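You operate a simulated robot arm through the tools that you are given. There is no shell and no other tool. Be economical: measure what you need, move in short steps, check, and stop when the job is done.

Carry out the task below with a simulated two-armed robot. There is one attempt and no reset: what you move stays moved.

Task
Take the yellow scoop and put it on the low shelf of the bin bench. Open the mixer tray, put the large jug on the tray under the mixer, then shut the tray. Put two of the label cartons from the top of the short bench on the top of table seven. Take the wax jar and put it in the yellow tray. Put one of the filters from the middle shelf of the oil rack in the green tray. Put one of the clear jars from the upper shelf of the oil rack on the silver plate on the top of stand five. Any order will do. Set down upright: large jug, label carton, clear jar.
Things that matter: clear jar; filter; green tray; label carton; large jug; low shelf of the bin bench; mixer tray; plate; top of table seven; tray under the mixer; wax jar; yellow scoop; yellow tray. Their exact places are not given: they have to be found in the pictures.

The check looks at the end state, three seconds after you hand in, the way a careful person would. Anything else that was tipped, shoved, dropped, spilled or broken makes it a failure.

Robot
Two 7-joint arms with fingered hands on one trunk, on a base that drives. Base frame: it is fixed to the floor where the robot stands at the start and does not move with it; the origin is under the middle of the robot, x ahead of it, y to its left, z up. Lengths are in cm, angles in degrees, forces in N, time in s.
The left shoulder is at the start at [7.6, 17.4, 96.8], the right one opposite. With the tool pointing down near the work surface each hand reaches from about 34 to 76 cm from the robot's upright axis, wherever it stands, measured 20 degrees to its own side. Places, roughly: clear jar [-550, -725, 125]; filter [-525, -700, 75]; green tray [-425, -500, 75]; label carton [75, 125, 75]; large jug [50, 100, 100]; low shelf of the bin bench [70, -20, 20]; mixer tray [60, 50, 40]; plate (15x15x1 cm) [-320, -550, 70]; top of table seven [-390, 180, 90]; tray under the mixer [60, 50, 40]; wax jar [-400, -575, 100]; yellow scoop (16x7x13 cm) [50, 10, 80]; yellow tray [-425, -525, 75]. Payload 3.8 kg a hand.
Tool frame (each hand has its own): the origin (TCP) lies between the finger pads and is the grasp point; the fingertips stand 2.6 cm ahead of it; z points along the fingers, y is the line along which they close. Largest opening 13.2 cm; the body of the gripper starts 7.3 cm behind the TCP. The gripper is a hand of 3 fingers: y runs from the thumb to the fingers, the wrist lies at [0, 0, -22.4] in the tool frame.
Orientation is that of the tool frame in the base frame, as [roll, pitch, yaw] about the fixed x, y, z axes, in that order (R = Rz(yaw) Ry(pitch) Rx(roll)). With the fingers straight down and closing along the base's y, the tool's x points along the base's -x, its y along +y and its z along -z.

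Tools
- The arms move only by the tool servo_tool. It takes "left_moves", "right_moves" or both (then of equal length, played together; a hand with none holds still); each is a list that holds one entry, the list of rows, each a list of 6 numbers: the shift along the tool's x, y, z in mm, then the turn, a rotation vector about the tool's x, y, z in degrees. In form: [[[tx, ty, tz, ax, ay, az], ...]]. A call has 1 to 8 rows; each row is the pose to reach, as a shift and turn from the pose commanded when the call began, along the tool's axes at that moment. A row lasts 0.2 s, in which the tool goes at most 5 cm and 8.6 degrees; a call with a longer step from one row to the next is refused whole. A pose out of reach is approached as far as the arm can. The call stops where the force on the tool passes 40 N (or 10 N more than at its start, if that is more) or the arm is blocked; 0.2 s more then pass. In this call time passes only in rows, and 0.2 s behind the last. It gives the time, the measured TCP pose, the force on the tool (base axes), the opening and the grip force at its end, in the units of the frame above (readings bear some noise), with the torque about the TCP (base axes, N m) and any sound that the robot's microphone picked up, and new pictures: "pictures" is both (left out), scene, wrist or none (wrist: the cameras of the hands that moved).
- Cameras (640 x 400 px; columns grow to the right, rows downward): "scene" is now at [17.29, 3.58, 85.5]; the picture's right is [0.36, -0.93, 0.00], its down [-0.21, -0.08, -0.97] and it looks along [0.91, 0.35, -0.23] (base axes); focal length 214 px, centre (320, 200). "left" rides on the left gripper at [-6.2, 0.3, -9.2] in its tool frame; the picture's right is [-0.05, -1.00, 0.00], its down [0.83, -0.04, -0.56] and it looks along [0.55, -0.03, 0.83] (tool axes); focal length 230 px, centre (320, 200). "right" rides on the right gripper at [6.2, 0.3, -9.2] in its tool frame; the picture's right is [-0.05, 1.00, 0.00], its down [-0.83, -0.04, -0.56] and it looks along [-0.55, -0.03, 0.83] (tool axes); focal length 230 px, centre (320, 200).
- move_column(by): slides the trunk up (or, below 0, down) by that many cm; the arms and the scene camera ride with it, the base frame stays. It gives what a move gives, with no picture.
- roll_base(legs): drives the robot by 1 to 6 legs, each [ahead, left, turn to the left] in cm, cm and degrees, along the robot's own axes; the way and the turn of a leg run together, so that a leg with both is an arc; at most 150 cm and 180 degrees a leg. The arms and the cameras ride along, it lands a little off, and it stops where it bumps. It gives what a move gives, and a new picture of the scene camera.
- curl_fingers(finger1, finger2, thumb_bend, hand): sets how far each is bent, from 0 (flat) to 100 (curled in); at 30 the hand is open as for a grip, at 70 the pads meet at the TCP. One left out holds its place. A second passes; each finger stops where it meets its share of the squeeze, and holds until it gets a number again. It is the only way to open and close the hand. It gives what a move gives, with no picture; readings hold the bend of each and the force on the fingers (four entries, about 0 where the hand has none), thumb and palm.
- aim_head(pan, tilt): turns the head with the scene camera to pan (to the left, within 60 degrees either way) and tilt (down, from -29 to 69), counted from straight ahead of the robot. It gives what a move gives, and a new picture of the scene camera.
- point_at(camera, pixels): for up to 12 pixels [column, row] of the newest picture of that camera ("zoom" is the newest enlarged one), the place [x, y, z] in the base frame of the surface seen there, good to about 0.3 cm. It takes no simulated time.
- zoom(camera, box): a new picture of the part [left, top, right, bottom] of that camera's present view, enlarged. It takes no simulated time.
- hand_in(): hands the job in; it is judged then, once.

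Work in short steps. Measure before you move; look again where a grasp or a placing could have gone wrong, and mend it. You have 322 turns and 360 pictures in all, those below and enlarged ones among them. Open the grippers and draw the arms clear of the work before you hand the job in, unless the task says otherwise; then end with one line.

The tools are called after "Emit:" as a command line: name --argument value ..., lists and objects as JSON in quotes. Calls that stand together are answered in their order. servo_tool: Moves the arms, as the interface text tells. Its arguments: {"type":"object","properties":{"left_moves":{"type":"array","items":{"type":"array","items":{"type":"array","items":{"type":"number"}}}},"right_moves":{"type":"array","items":{"type":"array","items":{"type":"array","items":{"type":"number"}}}},"pictures":{"type":"string","enum":["both","scene","wrist","none"]}},"required":[]} The other tools are called the same way: move_column (by) slides the trunk up or down; curl_fingers (finger1, finger2, thumb_bend, hand) moves the fingers one by one; roll_base (legs) drives the base; aim_head (pan, tilt) turns the head that bears the scene camera; point_at (camera, pixels) gives the place of the surface under pixels of a picture; zoom (camera, box) takes an enlarged picture of a part of a camera's view; hand_in () hands the job in.

At the start:

```text
time: 0.0
left_position: [34.27, 43.67, 104.76]
left_ee_rot: [180.0, 0.1, -180.0]
left_contact_force: [-0.8, 0.9, 0.8]
left_wrist_torque: [-0.04, -0.02, 0.0]
left_finger_gap: 13.18
left_grasp_force: 0.2
left_shape: jaw
left_bend: [30.0, 30.0, 30.0]
left_finger forces: [0.0, 0.0, 0.1, 0.0, 0.1, 0.0]
right_position: [43.88, 1.73, 97.35]
right_ee_rot: [-180.0, -0.1, 180.0]
right_contact_force: [-0.7, -0.1, -0.3]
right_wrist_torque: [-0.01, 0.01, -0.02]
right_finger_gap: 13.19
right_grasp_force: 0.2
right_shape: jaw
right_bend: [30.0, 30.0, 30.0]
right_finger forces: [0.1, 0.0, 0.0, 0.0, 0.1, 0.1]
trunk travel left (down, up): [-27.5, 20.7]
robot x, y, heading: [0.1, 0.32, 0.0]
head pan, tilt: [21.1, 13.1]
```

scene: 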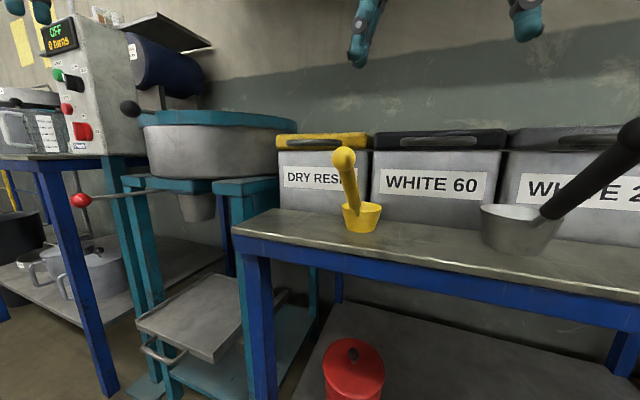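
right: 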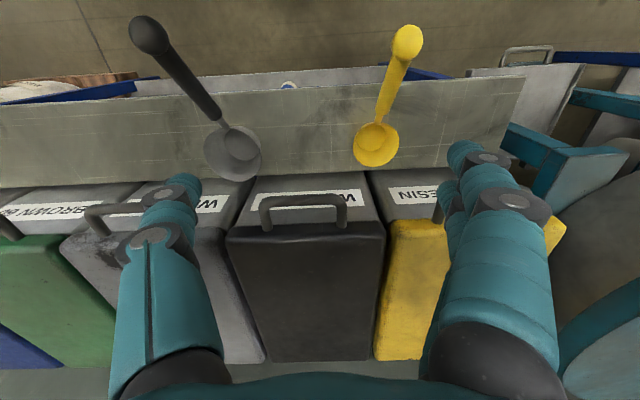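
left: 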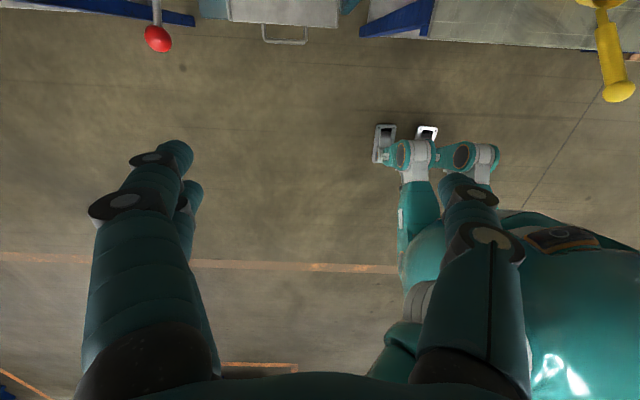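

The scene shows the yellow scoop (cup near (361,215), handle top (343,158)), the bench low shelf (around (450,370)) and the mixer tray (200,315) with its handle (160,350). I measure them.

Emit:
point_at --camera "scene" --pixels '[[361, 222], [343, 160], [350, 190], [300, 215], [420, 255], [450, 370], [560, 370], [355, 365], [200, 315], [160, 352], [185, 352], [90, 270]]'

Emit:
zoom --camera "scene" --box '[0, 160, 320, 400]'

Emit:
aim_head --pan 0 --tilt 40

Emit:
aim_head --pan 60 --tilt 15

```text
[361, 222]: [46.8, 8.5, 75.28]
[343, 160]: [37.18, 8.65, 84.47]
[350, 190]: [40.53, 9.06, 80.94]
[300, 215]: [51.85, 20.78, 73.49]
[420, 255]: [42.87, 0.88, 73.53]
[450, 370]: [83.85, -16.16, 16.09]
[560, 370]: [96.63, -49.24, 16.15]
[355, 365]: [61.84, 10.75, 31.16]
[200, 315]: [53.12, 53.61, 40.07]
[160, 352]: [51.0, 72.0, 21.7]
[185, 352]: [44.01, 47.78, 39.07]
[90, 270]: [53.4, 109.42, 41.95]
```

```text
1.67 times, centred on (160, 280) of scene
```

zoom: 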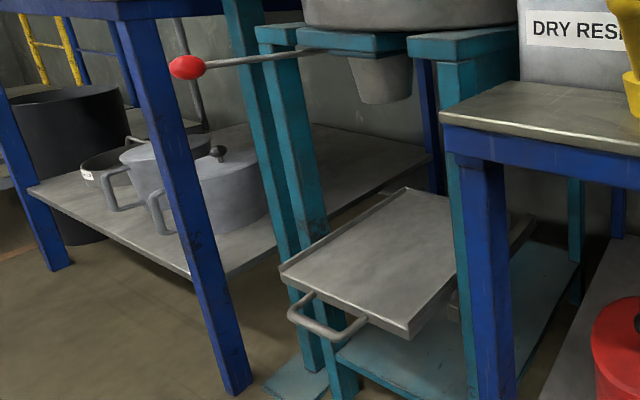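

```text
time: 0.9
left_position: [34.22, 43.65, 104.81]
left_ee_rot: [-180.0, -0.1, 180.0]
left_contact_force: [0.0, -1.2, 0.4]
left_wrist_torque: [-0.03, 0.01, -0.03]
left_finger_gap: 13.19
left_grasp_force: 0.1
left_shape: jaw
left_bend: [30.0, 30.0, 30.0]
left_finger forces: [0.1, 0.0, 0.1, 0.0, 0.0, 0.0]
right_position: [43.89, 1.65, 97.32]
right_ee_rot: [-179.9, 0.0, 179.9]
right_contact_force: [0.3, 0.5, -0.7]
right_wrist_torque: [0.02, -0.01, -0.01]
right_finger_gap: 13.19
right_grasp_force: 0.1
right_shape: jaw
right_bend: [30.0, 30.0, 30.0]
right_finger forces: [0.0, 0.1, 0.1, 0.1, 0.0, 0.0]
trunk travel left (down, up): [-27.5, 20.7]
robot x, y, heading: [0.12, -0.14, -0.2]
head pan, tilt: [0.0, 40.0]
```

scene: 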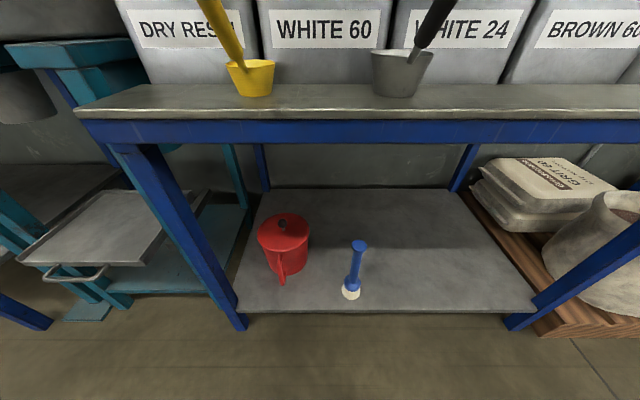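

```text
time: 2.2
left_position: [34.36, 43.73, 104.82]
left_ee_rot: [179.9, 0.0, 180.0]
left_contact_force: [0.7, 0.1, -0.8]
left_wrist_torque: [0.01, -0.03, -0.01]
left_finger_gap: 13.2
left_grasp_force: 0.1
left_shape: jaw
left_bend: [30.0, 30.0, 30.0]
left_finger forces: [0.0, 0.0, 0.0, 0.0, 0.0, 0.0]
right_position: [43.96, 1.83, 97.3]
right_ee_rot: [-179.9, 0.1, 180.0]
right_contact_force: [0.2, -0.4, -0.5]
right_wrist_torque: [0.01, 0.01, 0.02]
right_finger_gap: 13.14
right_grasp_force: 0.0
right_shape: jaw
right_bend: [30.0, 30.0, 30.0]
right_finger forces: [0.0, 0.0, 0.1, 0.0, 0.0, 0.0]
trunk travel left (down, up): [-27.5, 20.7]
robot x, y, heading: [-0.15, 0.25, -0.1]
head pan, tilt: [60.0, 15.0]
```

scene: 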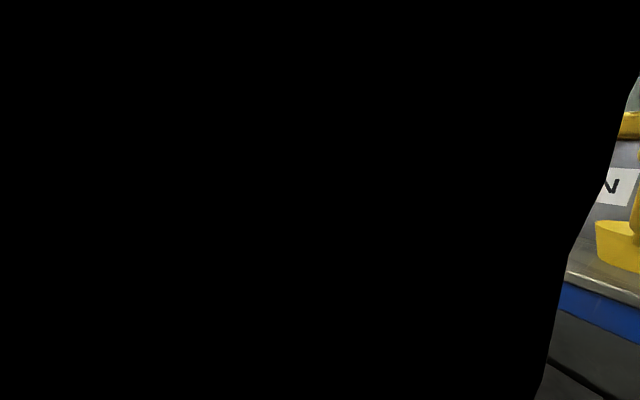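

The left arm blocks the far-left view. I aim at the scoop and the low shelf and measure them closely.

Emit:
aim_head --pan 5 --tilt 35

Emit:
zoom --camera "scene" --box '[220, 0, 380, 110]'

```text
time: 3.5
left_position: [34.27, 43.58, 104.74]
left_ee_rot: [-179.9, -0.1, 179.9]
left_contact_force: [0.0, -0.8, 0.5]
left_wrist_torque: [-0.01, -0.02, 0.02]
left_finger_gap: 13.2
left_grasp_force: 0.1
left_shape: jaw
left_bend: [30.0, 30.0, 30.0]
left_finger forces: [0.0, 0.1, 0.0, 0.0, 0.1, 0.1]
right_position: [43.89, 1.74, 97.41]
right_ee_rot: [180.0, 0.1, 179.9]
right_contact_force: [0.1, 0.1, -1.0]
right_wrist_torque: [0.03, 0.01, -0.01]
right_finger_gap: 13.18
right_grasp_force: 0.0
right_shape: jaw
right_bend: [30.0, 30.0, 30.0]
right_finger forces: [0.0, 0.1, 0.0, 0.1, 0.1, 0.1]
trunk travel left (down, up): [-27.5, 20.7]
robot x, y, heading: [-0.28, 0.25, -0.3]
head pan, tilt: [5.0, 35.0]
```

scene: 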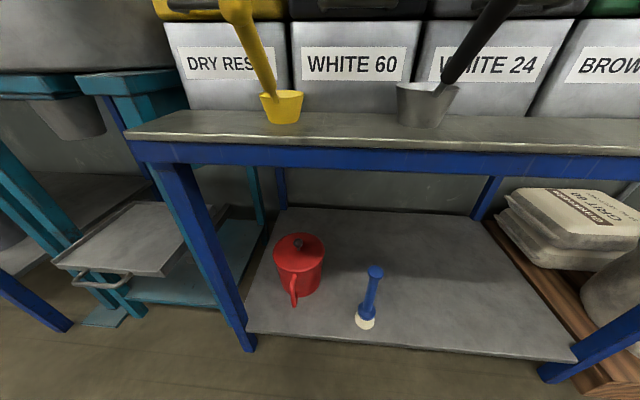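

```text
3.64 times, centred on (300, 55) of scene
```

zoom: 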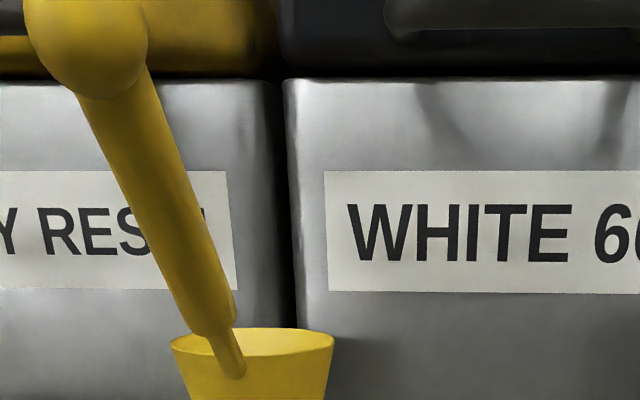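

Emit:
point_at --camera "zoom" --pixels '[[85, 20], [110, 90], [155, 190], [200, 300], [170, 345], [333, 338], [250, 395]]'

Emit:
point_at --camera "scene" --pixels '[[420, 345], [400, 290], [460, 235], [555, 355], [253, 328], [366, 322], [320, 265], [400, 150], [340, 300]]'

```text
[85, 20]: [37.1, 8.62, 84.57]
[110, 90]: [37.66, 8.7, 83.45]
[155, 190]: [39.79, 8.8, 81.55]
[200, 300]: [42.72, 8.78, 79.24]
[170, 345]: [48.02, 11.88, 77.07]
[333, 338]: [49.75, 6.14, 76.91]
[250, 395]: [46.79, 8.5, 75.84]
```

```text
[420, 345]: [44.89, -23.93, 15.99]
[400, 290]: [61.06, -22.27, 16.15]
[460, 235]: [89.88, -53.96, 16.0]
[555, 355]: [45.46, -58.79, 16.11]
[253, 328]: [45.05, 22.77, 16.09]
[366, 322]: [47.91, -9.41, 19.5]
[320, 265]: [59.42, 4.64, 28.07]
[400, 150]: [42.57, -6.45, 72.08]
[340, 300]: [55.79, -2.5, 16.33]
```

The scoop handle slopes about 40° down and away from the robot, and the shelf (z 16) is free around (60,-25). I'll grasp coaxially with the handle, so I first back the base off and shift left to give the right arm room.

Emit:
roll_base --legs '[[-16, 0, 0], [0, 14, 0]]'

```text
time: 6.3
left_position: [18.78, 57.52, 104.85]
left_ee_rot: [-179.9, 0.1, -179.9]
left_contact_force: [-1.0, 0.3, -0.2]
left_wrist_torque: [0.03, 0.01, 0.02]
left_finger_gap: 13.2
left_grasp_force: 0.1
left_shape: jaw
left_bend: [30.0, 30.0, 30.0]
left_finger forces: [0.1, 0.0, 0.0, 0.0, 0.0, 0.0]
right_position: [28.33, 15.44, 97.35]
right_ee_rot: [-180.0, 0.0, 179.8]
right_contact_force: [0.7, 1.2, 0.1]
right_wrist_torque: [-0.03, 0.02, 0.03]
right_finger_gap: 13.18
right_grasp_force: 0.0
right_shape: jaw
right_bend: [30.0, 30.0, 30.0]
right_finger forces: [0.0, 0.0, 0.1, 0.0, 0.0, 0.0]
trunk travel left (down, up): [-27.5, 20.7]
robot x, y, heading: [-15.14, 13.9, 0.0]
head pan, tilt: [5.0, 35.0]
```

scene: 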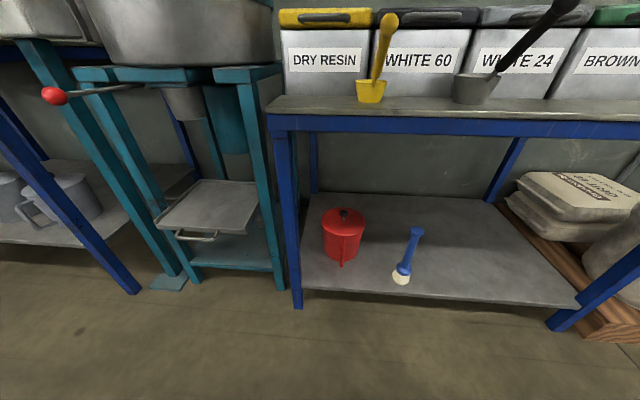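

Pre-grasp: I pitch the right tool 50° forward while moving to about (33.3, 8.8, 88.4), on the handle's axis.

Emit:
servo_tool --right_moves '[[[-8, -11, 15, 0, -8.3, 0], [-16, -22, 30, 0, -16.6, 0], [-25, -33, 45, 0, -25, 0], [-33, -44, 60, 0, -33.3, 0], [-41, -55, 75, 0, -41.6, 0], [-50, -66, 90, 0, -50, 0]]]'

```text
time: 7.7
left_position: [18.77, 57.41, 104.73]
left_ee_rot: [-180.0, 0.0, -180.0]
left_contact_force: [-0.4, -0.9, -0.2]
left_wrist_torque: [0.02, 0.01, 0.0]
left_finger_gap: 13.2
left_grasp_force: 0.0
left_shape: jaw
left_bend: [30.0, 30.0, 30.0]
left_finger forces: [0.0, 0.0, 0.0, 0.0, 0.0, 0.0]
right_position: [33.37, 8.94, 88.33]
right_ee_rot: [179.9, 50.2, 179.7]
right_contact_force: [-1.2, -0.4, -0.3]
right_wrist_torque: [0.04, 0.02, -0.02]
right_finger_gap: 13.18
right_grasp_force: 0.1
right_shape: jaw
right_bend: [30.0, 30.0, 30.0]
right_finger forces: [0.0, 0.0, 0.1, 0.1, 0.1, 0.1]
trunk travel left (down, up): [-27.5, 20.7]
robot x, y, heading: [-15.71, 13.51, -0.2]
head pan, tilt: [5.0, 35.0]
```

scene: 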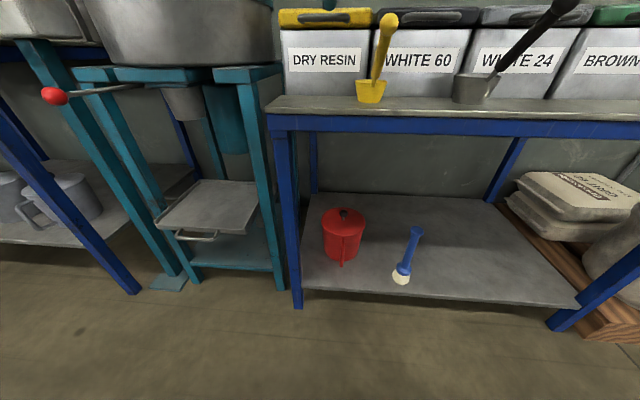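
right: 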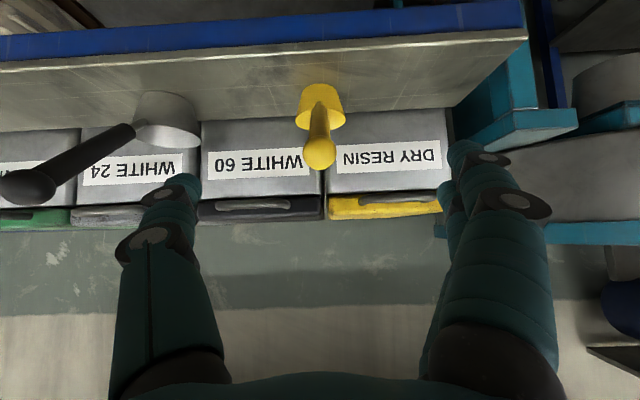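

Handle in the right view runs from (323,90) to (318,150). I check it against the tool axis.

Emit:
point_at --camera "right" --pixels '[[318, 150], [319, 118], [319, 105]]'

```text
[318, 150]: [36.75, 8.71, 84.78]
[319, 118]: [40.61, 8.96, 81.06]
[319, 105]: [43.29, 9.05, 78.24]
```

Handle centreline at about (41.2, 9, 81.8) lies on the tool axis, so I advance 10 cm.

Emit:
servo_tool --right_moves '[[[0, 0, 40, 0, 0, 0], [0, 0, 75, 0, 0, 0], [0, 0, 100, 0, 0, 0]]]' --pictures "wrist"

Emit:
curl_fingers --hand "right" --finger1 80 --finger2 80 --thumb_bend 80

```text
time: 8.5
left_position: [18.88, 57.41, 104.85]
left_ee_rot: [-180.0, 0.0, -179.9]
left_contact_force: [-0.4, 1.2, -0.1]
left_wrist_torque: [0.02, -0.02, 0.0]
left_finger_gap: 13.19
left_grasp_force: 0.0
left_shape: jaw
left_bend: [30.0, 30.0, 30.0]
left_finger forces: [0.0, 0.0, 0.0, 0.0, 0.0, 0.1]
right_position: [41.06, 8.94, 81.97]
right_ee_rot: [179.9, 50.0, 180.0]
right_contact_force: [0.8, -0.6, -0.1]
right_wrist_torque: [0.04, 0.01, -0.02]
right_finger_gap: 13.2
right_grasp_force: 0.2
right_shape: jaw
right_bend: [30.0, 30.0, 30.0]
right_finger forces: [0.1, 0.0, 0.1, 0.0, 0.1, 0.0]
trunk travel left (down, up): [-27.5, 20.7]
robot x, y, heading: [-15.56, 13.92, 0.1]
head pan, tilt: [5.0, 35.0]
```

right: 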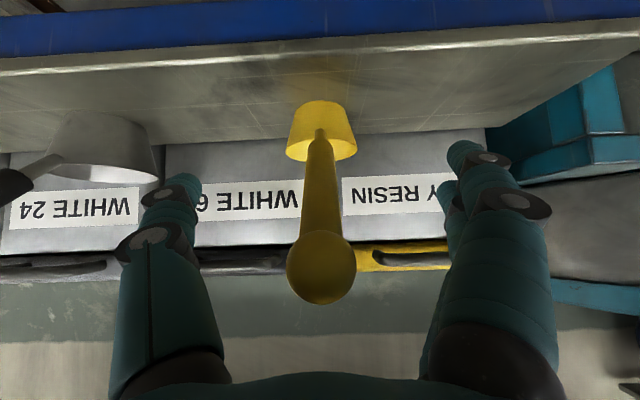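

```text
time: 9.5
left_position: [18.74, 57.42, 104.73]
left_ee_rot: [-180.0, 0.0, -180.0]
left_contact_force: [0.1, -0.2, 0.4]
left_wrist_torque: [-0.01, -0.02, -0.06]
left_finger_gap: 13.2
left_grasp_force: 0.1
left_shape: jaw
left_bend: [30.0, 30.0, 30.0]
left_finger forces: [0.1, 0.0, 0.1, 0.0, 0.1, 0.0]
right_position: [40.89, 8.88, 81.91]
right_ee_rot: [179.9, 50.1, 179.8]
right_contact_force: [-0.1, -0.8, -1.4]
right_wrist_torque: [-0.05, 0.06, 0.0]
right_finger_gap: 1.28
right_grasp_force: 18.9
right_shape: fingers
right_bend: [72.0, 78.0, 71.0]
right_finger forces: [14.9, 4.8, 0.0, 0.0, 17.8, 0.0]
trunk travel left (down, up): [-27.5, 20.7]
robot x, y, heading: [-15.68, 13.62, 0.1]
head pan, tilt: [5.0, 35.0]
```

Gripped at 18.9 N. I lift 6 cm and look.

Emit:
servo_tool --right_moves '[[[-23, 0, -19, 0, 0, 0], [-46, 0, -38, 0, 0, 0]]]' --pictures "wrist"

```text
time: 10.1
left_position: [18.75, 57.45, 104.78]
left_ee_rot: [179.9, 0.1, -180.0]
left_contact_force: [0.6, 0.3, 0.1]
left_wrist_torque: [0.01, 0.0, 0.02]
left_finger_gap: 13.19
left_grasp_force: 0.0
left_shape: jaw
left_bend: [30.0, 30.0, 30.0]
left_finger forces: [0.0, 0.0, 0.0, 0.1, 0.0, 0.0]
right_position: [41.13, 9.02, 87.86]
right_ee_rot: [-180.0, 50.0, 179.9]
right_contact_force: [-0.1, -0.7, -1.1]
right_wrist_torque: [0.01, 0.02, -0.01]
right_finger_gap: 1.26
right_grasp_force: 16.2
right_shape: fingers
right_bend: [72.0, 78.0, 71.0]
right_finger forces: [14.9, 0.0, 0.1, 0.0, 17.9, 0.1]
trunk travel left (down, up): [-27.5, 20.7]
robot x, y, heading: [-15.84, 14.02, -0.0]
head pan, tilt: [5.0, 35.0]
```

right: 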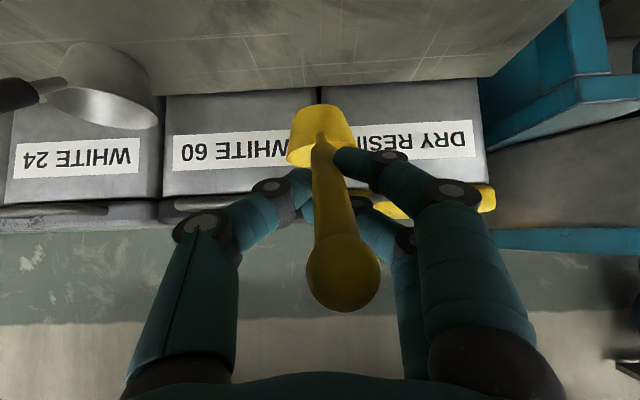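

The scoop is held. I back off 20 cm, shift right so the hand lines up with the free shelf spot (y≈-25), then lower the trunk.

Emit:
roll_base --legs '[[-22, 0, 0], [0, -30, 0]]'

Emit:
move_column --by -27

```text
time: 14.6
left_position: [-2.73, 27.3, 104.8]
left_ee_rot: [180.0, 0.0, 179.3]
left_contact_force: [-0.7, -0.2, -0.7]
left_wrist_torque: [0.02, 0.01, -0.01]
left_finger_gap: 13.21
left_grasp_force: 0.0
left_shape: jaw
left_bend: [30.0, 30.0, 30.0]
left_finger forces: [0.0, 0.1, 0.1, 0.0, 0.0, 0.0]
right_position: [19.09, -21.29, 87.87]
right_ee_rot: [-179.9, 49.9, 179.3]
right_contact_force: [0.0, -0.3, -1.0]
right_wrist_torque: [-0.01, 0.04, -0.02]
right_finger_gap: 1.26
right_grasp_force: 16.8
right_shape: fingers
right_bend: [72.0, 78.0, 71.0]
right_finger forces: [15.0, 0.1, 0.0, 0.0, 17.8, 0.1]
trunk travel left (down, up): [-27.5, 20.7]
robot x, y, heading: [-37.4, -16.11, -0.6]
head pan, tilt: [5.0, 35.0]
```

scene: 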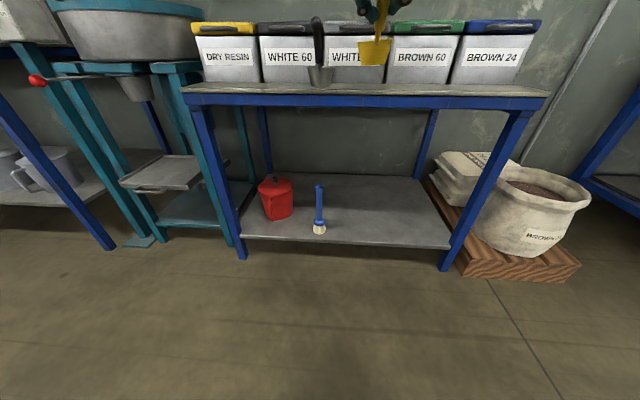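

```text
time: 17.4
left_position: [-2.7, 27.44, 77.75]
left_ee_rot: [-180.0, 0.0, 179.4]
left_contact_force: [0.2, -0.3, -0.2]
left_wrist_torque: [-0.01, -0.01, -0.04]
left_finger_gap: 13.19
left_grasp_force: 0.0
left_shape: jaw
left_bend: [30.0, 30.0, 30.0]
left_finger forces: [0.1, 0.0, 0.1, 0.1, 0.0, 0.0]
right_position: [19.07, -21.31, 60.88]
right_ee_rot: [-180.0, 50.0, 179.4]
right_contact_force: [0.4, 0.1, -1.1]
right_wrist_torque: [-0.03, 0.03, 0.03]
right_finger_gap: 1.26
right_grasp_force: 19.2
right_shape: fingers
right_bend: [72.0, 78.0, 71.0]
right_finger forces: [15.2, 5.4, 0.1, 0.1, 17.7, 0.0]
trunk travel left (down, up): [-0.5, 47.7]
robot x, y, heading: [-37.15, -15.66, -0.7]
head pan, tilt: [5.0, 35.0]
```

Now I lower the hand 33.5 cm straight down.

Emit:
servo_tool --right_moves '[[[32, 0, 27, 0, 0, 0], [64, 0, 54, 0, 0, 0], [96, 0, 81, 0, 0, 0], [128, 0, 108, 0, 0, 0], [161, 0, 135, 0, 0, 0], [193, 0, 162, 0, 0, 0], [225, 0, 189, 0, 0, 0], [257, 0, 215, 0, 0, 0]]]'

```text
time: 19.1
left_position: [-2.76, 27.34, 77.9]
left_ee_rot: [180.0, 0.0, 179.3]
left_contact_force: [-0.4, -0.6, 0.7]
left_wrist_torque: [-0.01, 0.0, 0.01]
left_finger_gap: 13.21
left_grasp_force: 0.0
left_shape: jaw
left_bend: [30.0, 30.0, 30.0]
left_finger forces: [0.1, 0.1, 0.0, 0.0, 0.1, 0.0]
right_position: [19.04, -21.37, 27.31]
right_ee_rot: [180.0, 50.1, 179.5]
right_contact_force: [0.6, -0.5, -0.8]
right_wrist_torque: [-0.01, 0.08, 0.0]
right_finger_gap: 1.25
right_grasp_force: 16.5
right_shape: fingers
right_bend: [72.0, 78.0, 72.0]
right_finger forces: [15.2, 0.0, 0.0, 0.1, 17.8, 0.1]
trunk travel left (down, up): [-0.5, 47.7]
robot x, y, heading: [-37.59, -15.83, -0.6]
head pan, tilt: [5.0, 35.0]
```

scene: 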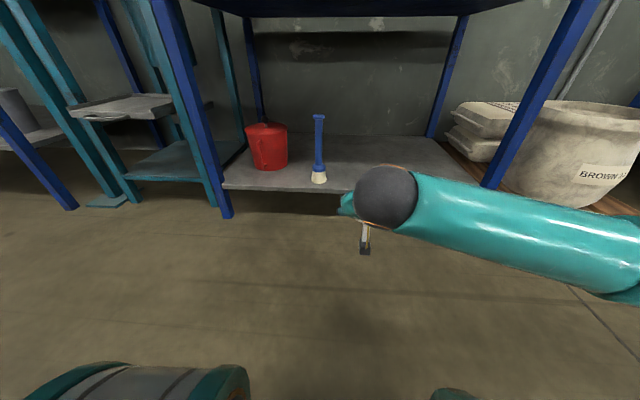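
right: 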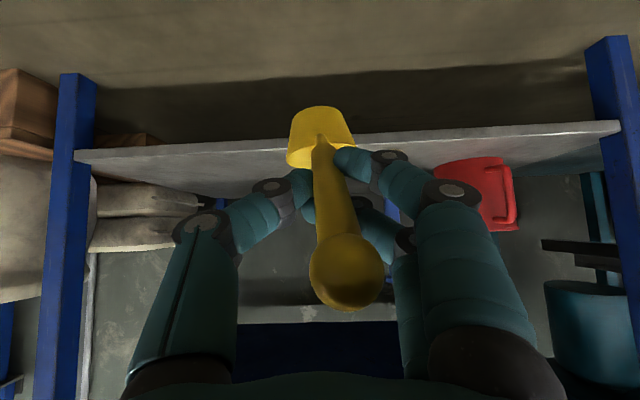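

The arm is low and clear. I straighten the ~7° tilt of the scoop and drive in: right 6, ahead 33.

Emit:
servo_tool --right_moves '[[[0, 0, 0, -6.5, 0, 0]]]' --pictures "none"

Emit:
roll_base --legs '[[0, -6, 0], [33, 0, 0]]'

Emit:
zoom --camera "right" --box '[0, 0, 640, 400]'

```text
time: 19.6
left_position: [-2.81, 27.27, 77.78]
left_ee_rot: [-180.0, 0.0, 179.4]
left_contact_force: [-0.2, 0.5, -0.3]
left_wrist_torque: [-0.03, -0.04, 0.01]
left_finger_gap: 13.22
left_grasp_force: 0.0
left_shape: jaw
left_bend: [30.0, 30.0, 30.0]
left_finger forces: [0.1, 0.0, 0.2, 0.1, 0.1, 0.0]
right_position: [19.14, -21.25, 27.41]
right_ee_rot: [173.5, 50.1, 179.4]
right_contact_force: [0.3, -0.2, -0.6]
right_wrist_torque: [-0.02, 0.05, 0.0]
right_finger_gap: 1.25
right_grasp_force: 16.2
right_shape: fingers
right_bend: [72.0, 78.0, 72.0]
right_finger forces: [15.2, 0.1, 0.1, 0.0, 17.9, 0.0]
trunk travel left (down, up): [-0.5, 47.7]
robot x, y, heading: [-37.68, -15.97, -0.7]
head pan, tilt: [5.0, 35.0]
```

```text
time: 22.6
left_position: [30.4, 20.61, 77.81]
left_ee_rot: [-179.9, 0.0, 179.1]
left_contact_force: [0.4, 0.4, -0.3]
left_wrist_torque: [-0.03, 0.02, -0.03]
left_finger_gap: 13.14
left_grasp_force: 0.0
left_shape: jaw
left_bend: [30.0, 30.0, 30.0]
left_finger forces: [0.0, 0.1, 0.0, 0.0, 0.0, 0.0]
right_position: [51.82, -28.2, 27.4]
right_ee_rot: [173.4, 50.0, 179.1]
right_contact_force: [-0.4, -0.2, -0.8]
right_wrist_torque: [0.03, 0.0, -0.01]
right_finger_gap: 1.23
right_grasp_force: 16.2
right_shape: fingers
right_bend: [72.0, 78.0, 72.0]
right_finger forces: [15.3, 0.0, 0.0, 0.1, 17.9, 0.0]
trunk travel left (down, up): [-0.5, 47.7]
robot x, y, heading: [-4.63, -22.4, -0.9]
head pan, tilt: [5.0, 35.0]
```

scene: 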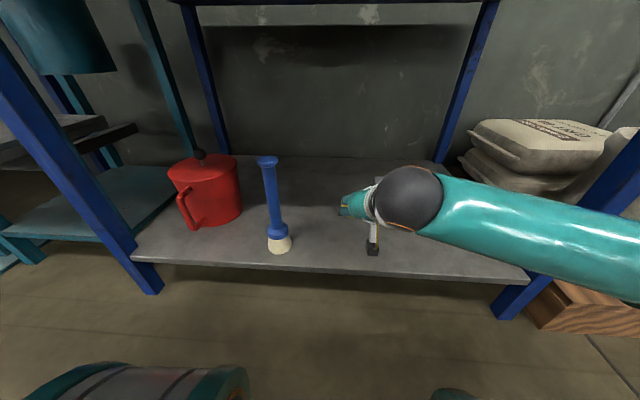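

```text
1.00 times, centred on (320, 200) of right (not enlarged: the box is as wide or as high as the picture)
```

zoom: 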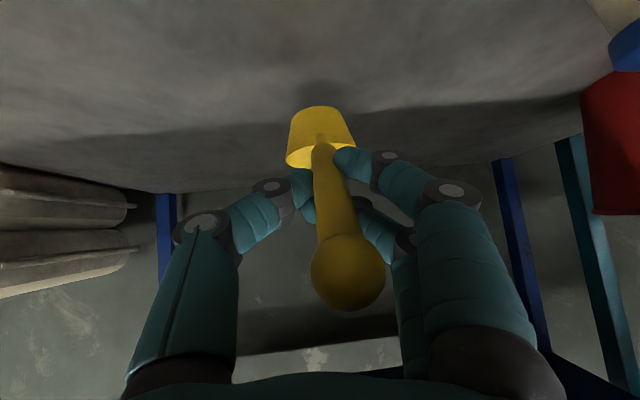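

In place over the shelf. I lower gently by up to 3 cm, watching the force.

Emit:
servo_tool --right_moves '[[[8, -1, 6, 0, 0, 0], [13, -1, 11, 0, 0, 0], [17, -2, 14, 0, 0, 0], [19, -2, 16, 0, 0, 0], [21, -2, 17, 0, 0, 0]]]' --pictures "wrist"

Emit:
point_at --camera "right" --pixels '[[320, 112], [320, 103], [320, 95], [294, 120], [352, 120]]'

```text
time: 23.8
left_position: [30.46, 20.54, 77.82]
left_ee_rot: [-179.9, 0.0, 179.2]
left_contact_force: [0.0, 0.0, -0.5]
left_wrist_torque: [0.01, 0.04, -0.01]
left_finger_gap: 13.19
left_grasp_force: 0.0
left_shape: jaw
left_bend: [30.0, 30.0, 30.0]
left_finger forces: [0.0, 0.1, 0.0, 0.0, 0.1, 0.1]
right_position: [51.87, -28.22, 24.82]
right_ee_rot: [173.5, 50.0, 179.0]
right_contact_force: [-0.6, -0.1, -0.4]
right_wrist_torque: [0.0, 0.03, -0.02]
right_finger_gap: 1.25
right_grasp_force: 19.8
right_shape: fingers
right_bend: [72.0, 78.0, 72.0]
right_finger forces: [15.3, 6.2, 0.1, 0.0, 17.9, 0.1]
trunk travel left (down, up): [-0.5, 47.7]
robot x, y, heading: [-4.52, -22.15, -1.0]
head pan, tilt: [5.0, 35.0]
```

right: 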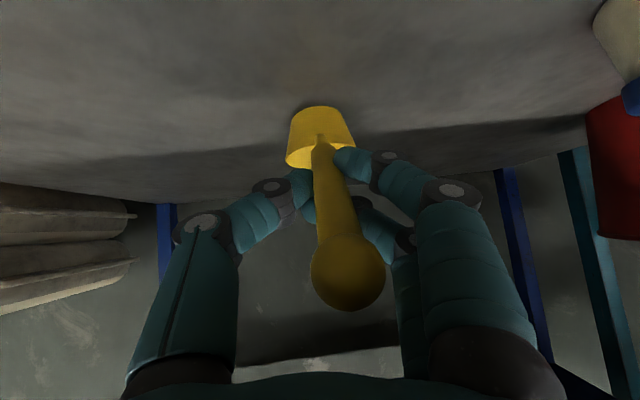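

```text
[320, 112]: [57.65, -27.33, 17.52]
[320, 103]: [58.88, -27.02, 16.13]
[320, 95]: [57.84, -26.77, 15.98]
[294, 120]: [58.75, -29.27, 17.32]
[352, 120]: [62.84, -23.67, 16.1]
```

Near contact (cup bottom about 0.5 cm off). I go 7 mm further.

Emit:
servo_tool --right_moves '[[[2, 0, 2, 0, 0, 0], [4, 0, 3, 0, 0, 0], [6, -1, 5, 0, 0, 0]]]' --pictures "wrist"

```text
time: 24.6
left_position: [30.33, 20.61, 77.82]
left_ee_rot: [179.8, 0.0, 179.1]
left_contact_force: [0.1, -0.3, -0.3]
left_wrist_torque: [0.03, -0.01, -0.03]
left_finger_gap: 13.23
left_grasp_force: 0.0
left_shape: jaw
left_bend: [30.0, 30.0, 30.0]
left_finger forces: [0.0, 0.0, 0.0, 0.1, 0.0, 0.1]
right_position: [51.86, -28.34, 23.89]
right_ee_rot: [173.5, 50.1, 179.1]
right_contact_force: [-1.0, -0.1, -0.7]
right_wrist_torque: [-0.01, 0.01, -0.02]
right_finger_gap: 1.27
right_grasp_force: 16.9
right_shape: fingers
right_bend: [72.0, 78.0, 72.0]
right_finger forces: [15.0, 0.0, 0.1, 0.0, 18.5, 0.1]
trunk travel left (down, up): [-0.5, 47.7]
robot x, y, heading: [-4.74, -22.76, -0.8]
head pan, tilt: [5.0, 35.0]
```

right: 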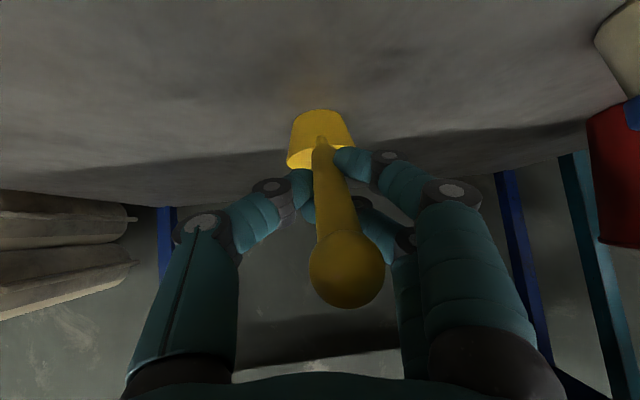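

The cup has touched (it shifted slightly in the view). I open the hand.

Emit:
curl_fingers --hand "right" --finger1 30 --finger2 30 --thumb_bend 30

Emit:
zoom --camera "right" --box '[160, 50, 480, 250]'

```text
time: 25.6
left_position: [30.48, 20.56, 77.88]
left_ee_rot: [180.0, -0.1, 179.0]
left_contact_force: [-0.2, 0.2, 0.1]
left_wrist_torque: [0.0, 0.04, -0.04]
left_finger_gap: 13.2
left_grasp_force: 0.1
left_shape: jaw
left_bend: [30.0, 30.0, 30.0]
left_finger forces: [0.0, 0.0, 0.1, 0.1, 0.0, 0.0]
right_position: [51.88, -28.17, 23.9]
right_ee_rot: [173.5, 49.9, 179.0]
right_contact_force: [-0.3, 0.6, -0.8]
right_wrist_torque: [0.05, 0.03, 0.03]
right_finger_gap: 13.37
right_grasp_force: 0.0
right_shape: fingers
right_bend: [30.0, 30.0, 30.0]
right_finger forces: [0.1, 0.0, 0.0, 0.0, 0.0, 0.0]
trunk travel left (down, up): [-0.5, 47.7]
robot x, y, heading: [-4.21, -22.64, -0.9]
head pan, tilt: [5.0, 35.0]
```

```text
2.00 times, centred on (320, 150) of right
```

zoom: 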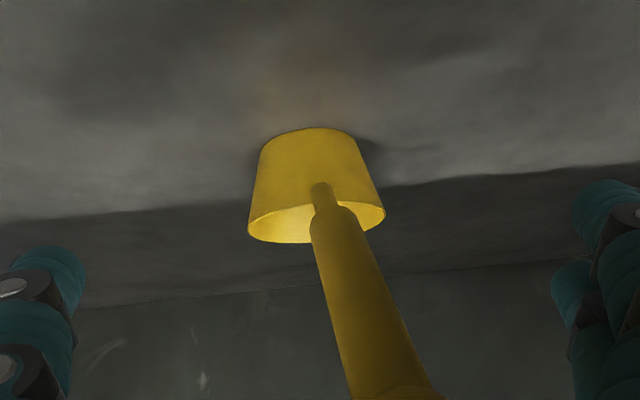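

The scoop stands on the shelf. I draw back along the tool axis, then drive back.

Emit:
servo_tool --right_moves '[[[0, 0, -30, 0, 0, 0], [0, 0, -70, 0, 0, 0], [0, 0, -110, 0, 0, 0], [0, 0, -140, 0, 0, 0]]]' --pictures "wrist"

Emit:
roll_base --legs '[[-45, 0, 0]]'

```text
time: 26.6
left_position: [30.45, 20.65, 77.73]
left_ee_rot: [-180.0, 0.0, 179.1]
left_contact_force: [0.1, -0.3, -0.7]
left_wrist_torque: [-0.02, -0.01, -0.02]
left_finger_gap: 13.17
left_grasp_force: 0.1
left_shape: jaw
left_bend: [30.0, 30.0, 30.0]
left_finger forces: [0.1, 0.0, 0.0, 0.1, 0.0, 0.1]
right_position: [41.46, -29.59, 32.83]
right_ee_rot: [173.6, 50.1, 179.1]
right_contact_force: [-0.1, 1.2, 0.3]
right_wrist_torque: [-0.04, 0.0, 0.0]
right_finger_gap: 13.39
right_grasp_force: 0.0
right_shape: fingers
right_bend: [30.0, 30.0, 30.0]
right_finger forces: [0.0, 0.1, 0.0, 0.0, 0.0, 0.0]
trunk travel left (down, up): [-0.5, 47.7]
robot x, y, heading: [-4.79, -22.3, -1.0]
head pan, tilt: [5.0, 35.0]
```

right: 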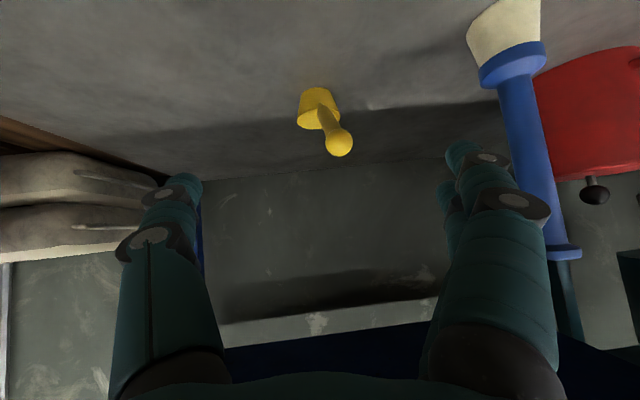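

```text
time: 29.3
left_position: [-13.88, 21.19, 77.77]
left_ee_rot: [-179.9, 0.0, 178.6]
left_contact_force: [0.1, 0.2, -0.4]
left_wrist_torque: [-0.03, -0.01, -0.03]
left_finger_gap: 13.15
left_grasp_force: 0.1
left_shape: jaw
left_bend: [30.0, 30.0, 30.0]
left_finger forces: [0.1, 0.0, 0.0, 0.0, 0.1, 0.0]
right_position: [-3.37, -29.12, 32.62]
right_ee_rot: [173.5, 50.0, 178.5]
right_contact_force: [-0.6, 0.8, -0.9]
right_wrist_torque: [-0.02, 0.02, -0.03]
right_finger_gap: 13.39
right_grasp_force: 0.0
right_shape: fingers
right_bend: [30.0, 30.0, 30.0]
right_finger forces: [0.0, 0.0, 0.0, 0.0, 0.0, 0.0]
trunk travel left (down, up): [-0.5, 47.7]
robot x, y, heading: [-48.82, -21.77, -1.6]
head pan, tilt: [5.0, 35.0]
```

scene: 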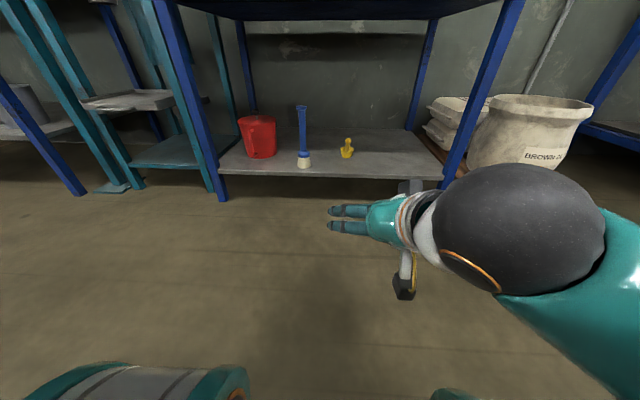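

Scoop is done (standing at (346,150)). I raise the trunk and go left to survey mixer and jug.

Emit:
move_column --by 30

Emit:
servo_tool --right_moves '[[[0, 0, -45, 0, 0, 0], [0, 0, -90, 0, 0, 0], [-30, 0, -120, 0, 0, 0], [-60, 0, -150, 0, 0, 0], [-100, 0, -160, 0, 0, 0]]]' --pictures "none"

Emit:
roll_base --legs '[[0, 90, 1.6]]'

Emit:
aim_head --pan 15 --tilt 20

```text
time: 32.3
left_position: [-13.95, 21.06, 107.74]
left_ee_rot: [-180.0, 0.0, 178.7]
left_contact_force: [-0.2, 0.0, 0.8]
left_wrist_torque: [0.03, -0.02, -0.01]
left_finger_gap: 13.22
left_grasp_force: 0.2
left_shape: jaw
left_bend: [30.0, 30.0, 30.0]
left_finger forces: [0.0, 0.1, 0.0, 0.0, 0.0, 0.0]
right_position: [-3.29, -29.1, 62.79]
right_ee_rot: [173.6, 50.0, 178.5]
right_contact_force: [0.1, 0.4, 1.2]
right_wrist_torque: [-0.01, 0.0, 0.03]
right_finger_gap: 13.39
right_grasp_force: 0.0
right_shape: fingers
right_bend: [30.0, 30.0, 30.0]
right_finger forces: [0.0, 0.0, 0.1, 0.0, 0.0, 0.0]
trunk travel left (down, up): [-30.5, 17.7]
robot x, y, heading: [-49.15, -21.8, -1.5]
head pan, tilt: [5.0, 35.0]
```

```text
time: 33.5
left_position: [-13.88, 21.1, 107.79]
left_ee_rot: [180.0, 0.0, 178.5]
left_contact_force: [0.0, 0.0, -0.1]
left_wrist_torque: [0.01, 0.0, 0.03]
left_finger_gap: 13.18
left_grasp_force: 0.0
left_shape: jaw
left_bend: [30.0, 30.0, 30.0]
left_finger forces: [0.0, 0.0, 0.0, 0.1, 0.0, 0.1]
right_position: [-10.23, -29.9, 69.64]
right_ee_rot: [173.5, 50.0, 178.5]
right_contact_force: [-0.3, 0.2, -0.9]
right_wrist_torque: [0.01, 0.0, 0.0]
right_finger_gap: 13.4
right_grasp_force: 0.1
right_shape: fingers
right_bend: [30.0, 30.0, 30.0]
right_finger forces: [0.0, 0.0, 0.0, 0.1, 0.0, 0.0]
right hand out of reach, approached as far as the arm can: row 3, 4, 5
trunk travel left (down, up): [-30.5, 17.7]
robot x, y, heading: [-49.38, -21.53, -1.4]
head pan, tilt: [5.0, 35.0]
```

```text
time: 41.7
left_position: [-13.01, 111.78, 107.81]
left_ee_rot: [-180.0, 0.0, 179.4]
left_contact_force: [0.6, 0.0, -0.1]
left_wrist_torque: [0.0, -0.02, -0.01]
left_finger_gap: 13.21
left_grasp_force: 0.1
left_shape: jaw
left_bend: [30.0, 30.0, 30.0]
left_finger forces: [0.1, 0.0, 0.1, 0.0, 0.1, 0.0]
right_position: [-8.52, 60.78, 69.75]
right_ee_rot: [173.5, 49.9, 179.3]
right_contact_force: [1.0, 0.6, 0.2]
right_wrist_torque: [0.04, -0.05, 0.02]
right_finger_gap: 13.39
right_grasp_force: 0.0
right_shape: fingers
right_bend: [30.0, 30.0, 30.0]
right_finger forces: [0.0, 0.1, 0.0, 0.1, 0.0, 0.0]
trunk travel left (down, up): [-30.5, 17.7]
robot x, y, heading: [-48.25, 68.79, -0.5]
head pan, tilt: [5.0, 35.0]
```

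scene: 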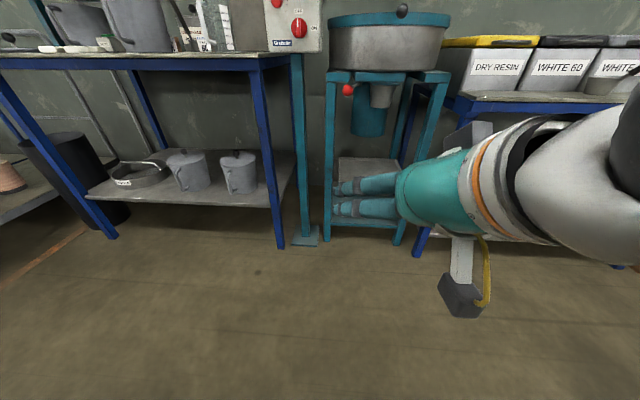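

```text
time: 42.5
left_position: [-12.97, 111.74, 107.88]
left_ee_rot: [180.0, 0.0, 179.4]
left_contact_force: [0.7, -0.5, 0.2]
left_wrist_torque: [0.0, 0.05, 0.0]
left_finger_gap: 13.18
left_grasp_force: 0.0
left_shape: jaw
left_bend: [30.0, 30.0, 30.0]
left_finger forces: [0.1, 0.0, 0.0, 0.1, 0.0, 0.0]
right_position: [-8.56, 60.72, 69.67]
right_ee_rot: [173.5, 49.9, 179.4]
right_contact_force: [-0.3, 0.3, 0.2]
right_wrist_torque: [0.03, 0.03, -0.02]
right_finger_gap: 13.4
right_grasp_force: 0.2
right_shape: fingers
right_bend: [30.0, 30.0, 30.0]
right_finger forces: [0.0, 0.0, 0.0, 0.0, 0.0, 0.0]
trunk travel left (down, up): [-30.5, 17.7]
robot x, y, heading: [-47.55, 68.44, -0.7]
head pan, tilt: [15.0, 20.0]
```

scene: 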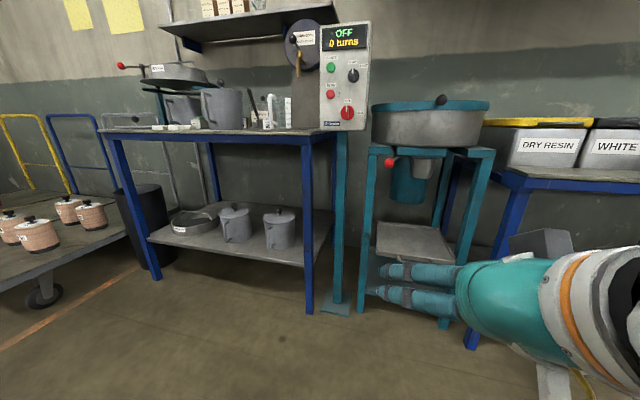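

I fold the right arm away to open the view, then zoom on the bench with the jugs.

Emit:
servo_tool --right_moves '[[[-23, -29, -30, 0.8, 6.2, 0], [-46, -57, -60, 1.6, 12.5, 0], [-69, -86, -91, 2.4, 18.7, 0], [-92, -115, -121, 3.2, 25, 0], [-115, -143, -151, 4, 31.2, 0], [-138, -172, -182, 4.8, 37.5, 0], [-161, -201, -212, 5.6, 43.7, 0], [-185, -230, -243, 6.4, 50, 0]]]' --pictures "scene"

Emit:
zoom --camera "scene" --box '[90, 50, 350, 210]'

```text
time: 44.5
left_position: [-12.92, 111.78, 107.64]
left_ee_rot: [-180.0, 0.1, 179.4]
left_contact_force: [-0.5, 0.0, -0.6]
left_wrist_torque: [-0.02, 0.03, -0.02]
left_finger_gap: 13.22
left_grasp_force: 0.0
left_shape: jaw
left_bend: [30.0, 30.0, 30.0]
left_finger forces: [0.0, 0.1, 0.0, 0.1, 0.1, 0.0]
right_position: [-26.96, 26.85, 77.5]
right_ee_rot: [-158.3, -42.4, 157.3]
right_contact_force: [1.1, 0.2, 0.5]
right_wrist_torque: [0.01, 0.01, 0.01]
right_finger_gap: 13.44
right_grasp_force: 0.1
right_shape: fingers
right_bend: [30.0, 30.0, 30.0]
right_finger forces: [0.1, 0.0, 0.0, 0.0, 0.1, 0.2]
right hand out of reach, approached as far as the arm can: row 1, 2, 3, 4, 5, 6, 7, 8
trunk travel left (down, up): [-30.5, 17.7]
robot x, y, heading: [-47.59, 68.74, -0.5]
head pan, tilt: [15.0, 20.0]
stopped in row 8 (right hand): the arm was blocked; the commanded pose is now the measured one
```

scene: 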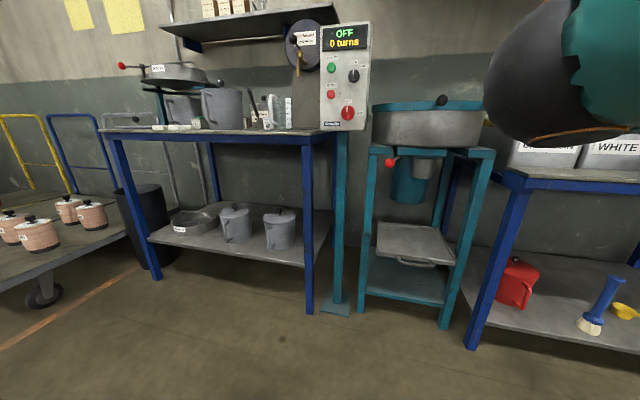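

```text
2.46 times, centred on (220, 130) of scene
```

zoom: 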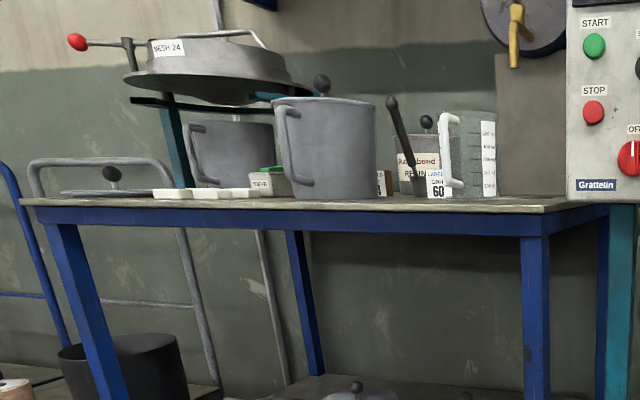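

The right arm ended tilted backward; I turn it straight down again and raise it a little to a resting pose.

Emit:
servo_tool --right_moves '[[[8, 3, -30, -2.9, -7.1, 0], [16, 7, -60, -5.8, -14.2, 0], [23, 10, -90, -8.7, -21.3, 0], [31, 13, -120, -11.5, -28.4, 0], [39, 17, -150, -14.4, -35.5, 0], [47, 20, -181, -17.3, -42.6, 0]]]' --pictures "scene"

Emit:
point_at --camera "zoom" --pixels '[[325, 150], [330, 195], [295, 180], [170, 193], [235, 192], [262, 182], [230, 150], [437, 185], [470, 160], [413, 180], [320, 82], [450, 205]]'

```text
time: 45.9
left_position: [-12.97, 111.69, 107.82]
left_ee_rot: [179.9, 0.0, 179.4]
left_contact_force: [0.2, 0.6, -0.4]
left_wrist_torque: [-0.02, -0.04, 0.01]
left_finger_gap: 13.21
left_grasp_force: 0.0
left_shape: jaw
left_bend: [30.0, 30.0, 30.0]
left_finger forces: [0.1, 0.1, 0.1, 0.1, 0.1, 0.0]
right_position: [-16.68, 31.73, 92.68]
right_ee_rot: [-179.8, -0.5, 165.8]
right_contact_force: [0.6, 0.0, -0.6]
right_wrist_torque: [0.0, -0.04, -0.01]
right_finger_gap: 13.44
right_grasp_force: 0.1
right_shape: fingers
right_bend: [30.0, 30.0, 30.0]
right_finger forces: [0.0, 0.0, 0.0, 0.1, 0.1, 0.1]
trunk travel left (down, up): [-30.5, 17.7]
robot x, y, heading: [-47.87, 68.61, -0.9]
head pan, tilt: [15.0, 20.0]
```

scene: 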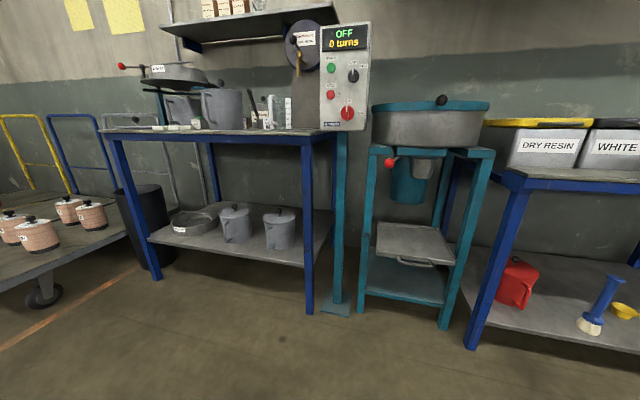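

```text
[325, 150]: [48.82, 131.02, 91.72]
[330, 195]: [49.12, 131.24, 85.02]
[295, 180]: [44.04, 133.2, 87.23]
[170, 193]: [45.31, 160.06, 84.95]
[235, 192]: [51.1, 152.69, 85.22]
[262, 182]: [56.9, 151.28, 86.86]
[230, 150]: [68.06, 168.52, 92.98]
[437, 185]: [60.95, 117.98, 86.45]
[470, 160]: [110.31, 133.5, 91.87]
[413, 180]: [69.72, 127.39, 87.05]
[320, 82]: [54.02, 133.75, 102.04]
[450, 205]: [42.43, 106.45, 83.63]
```

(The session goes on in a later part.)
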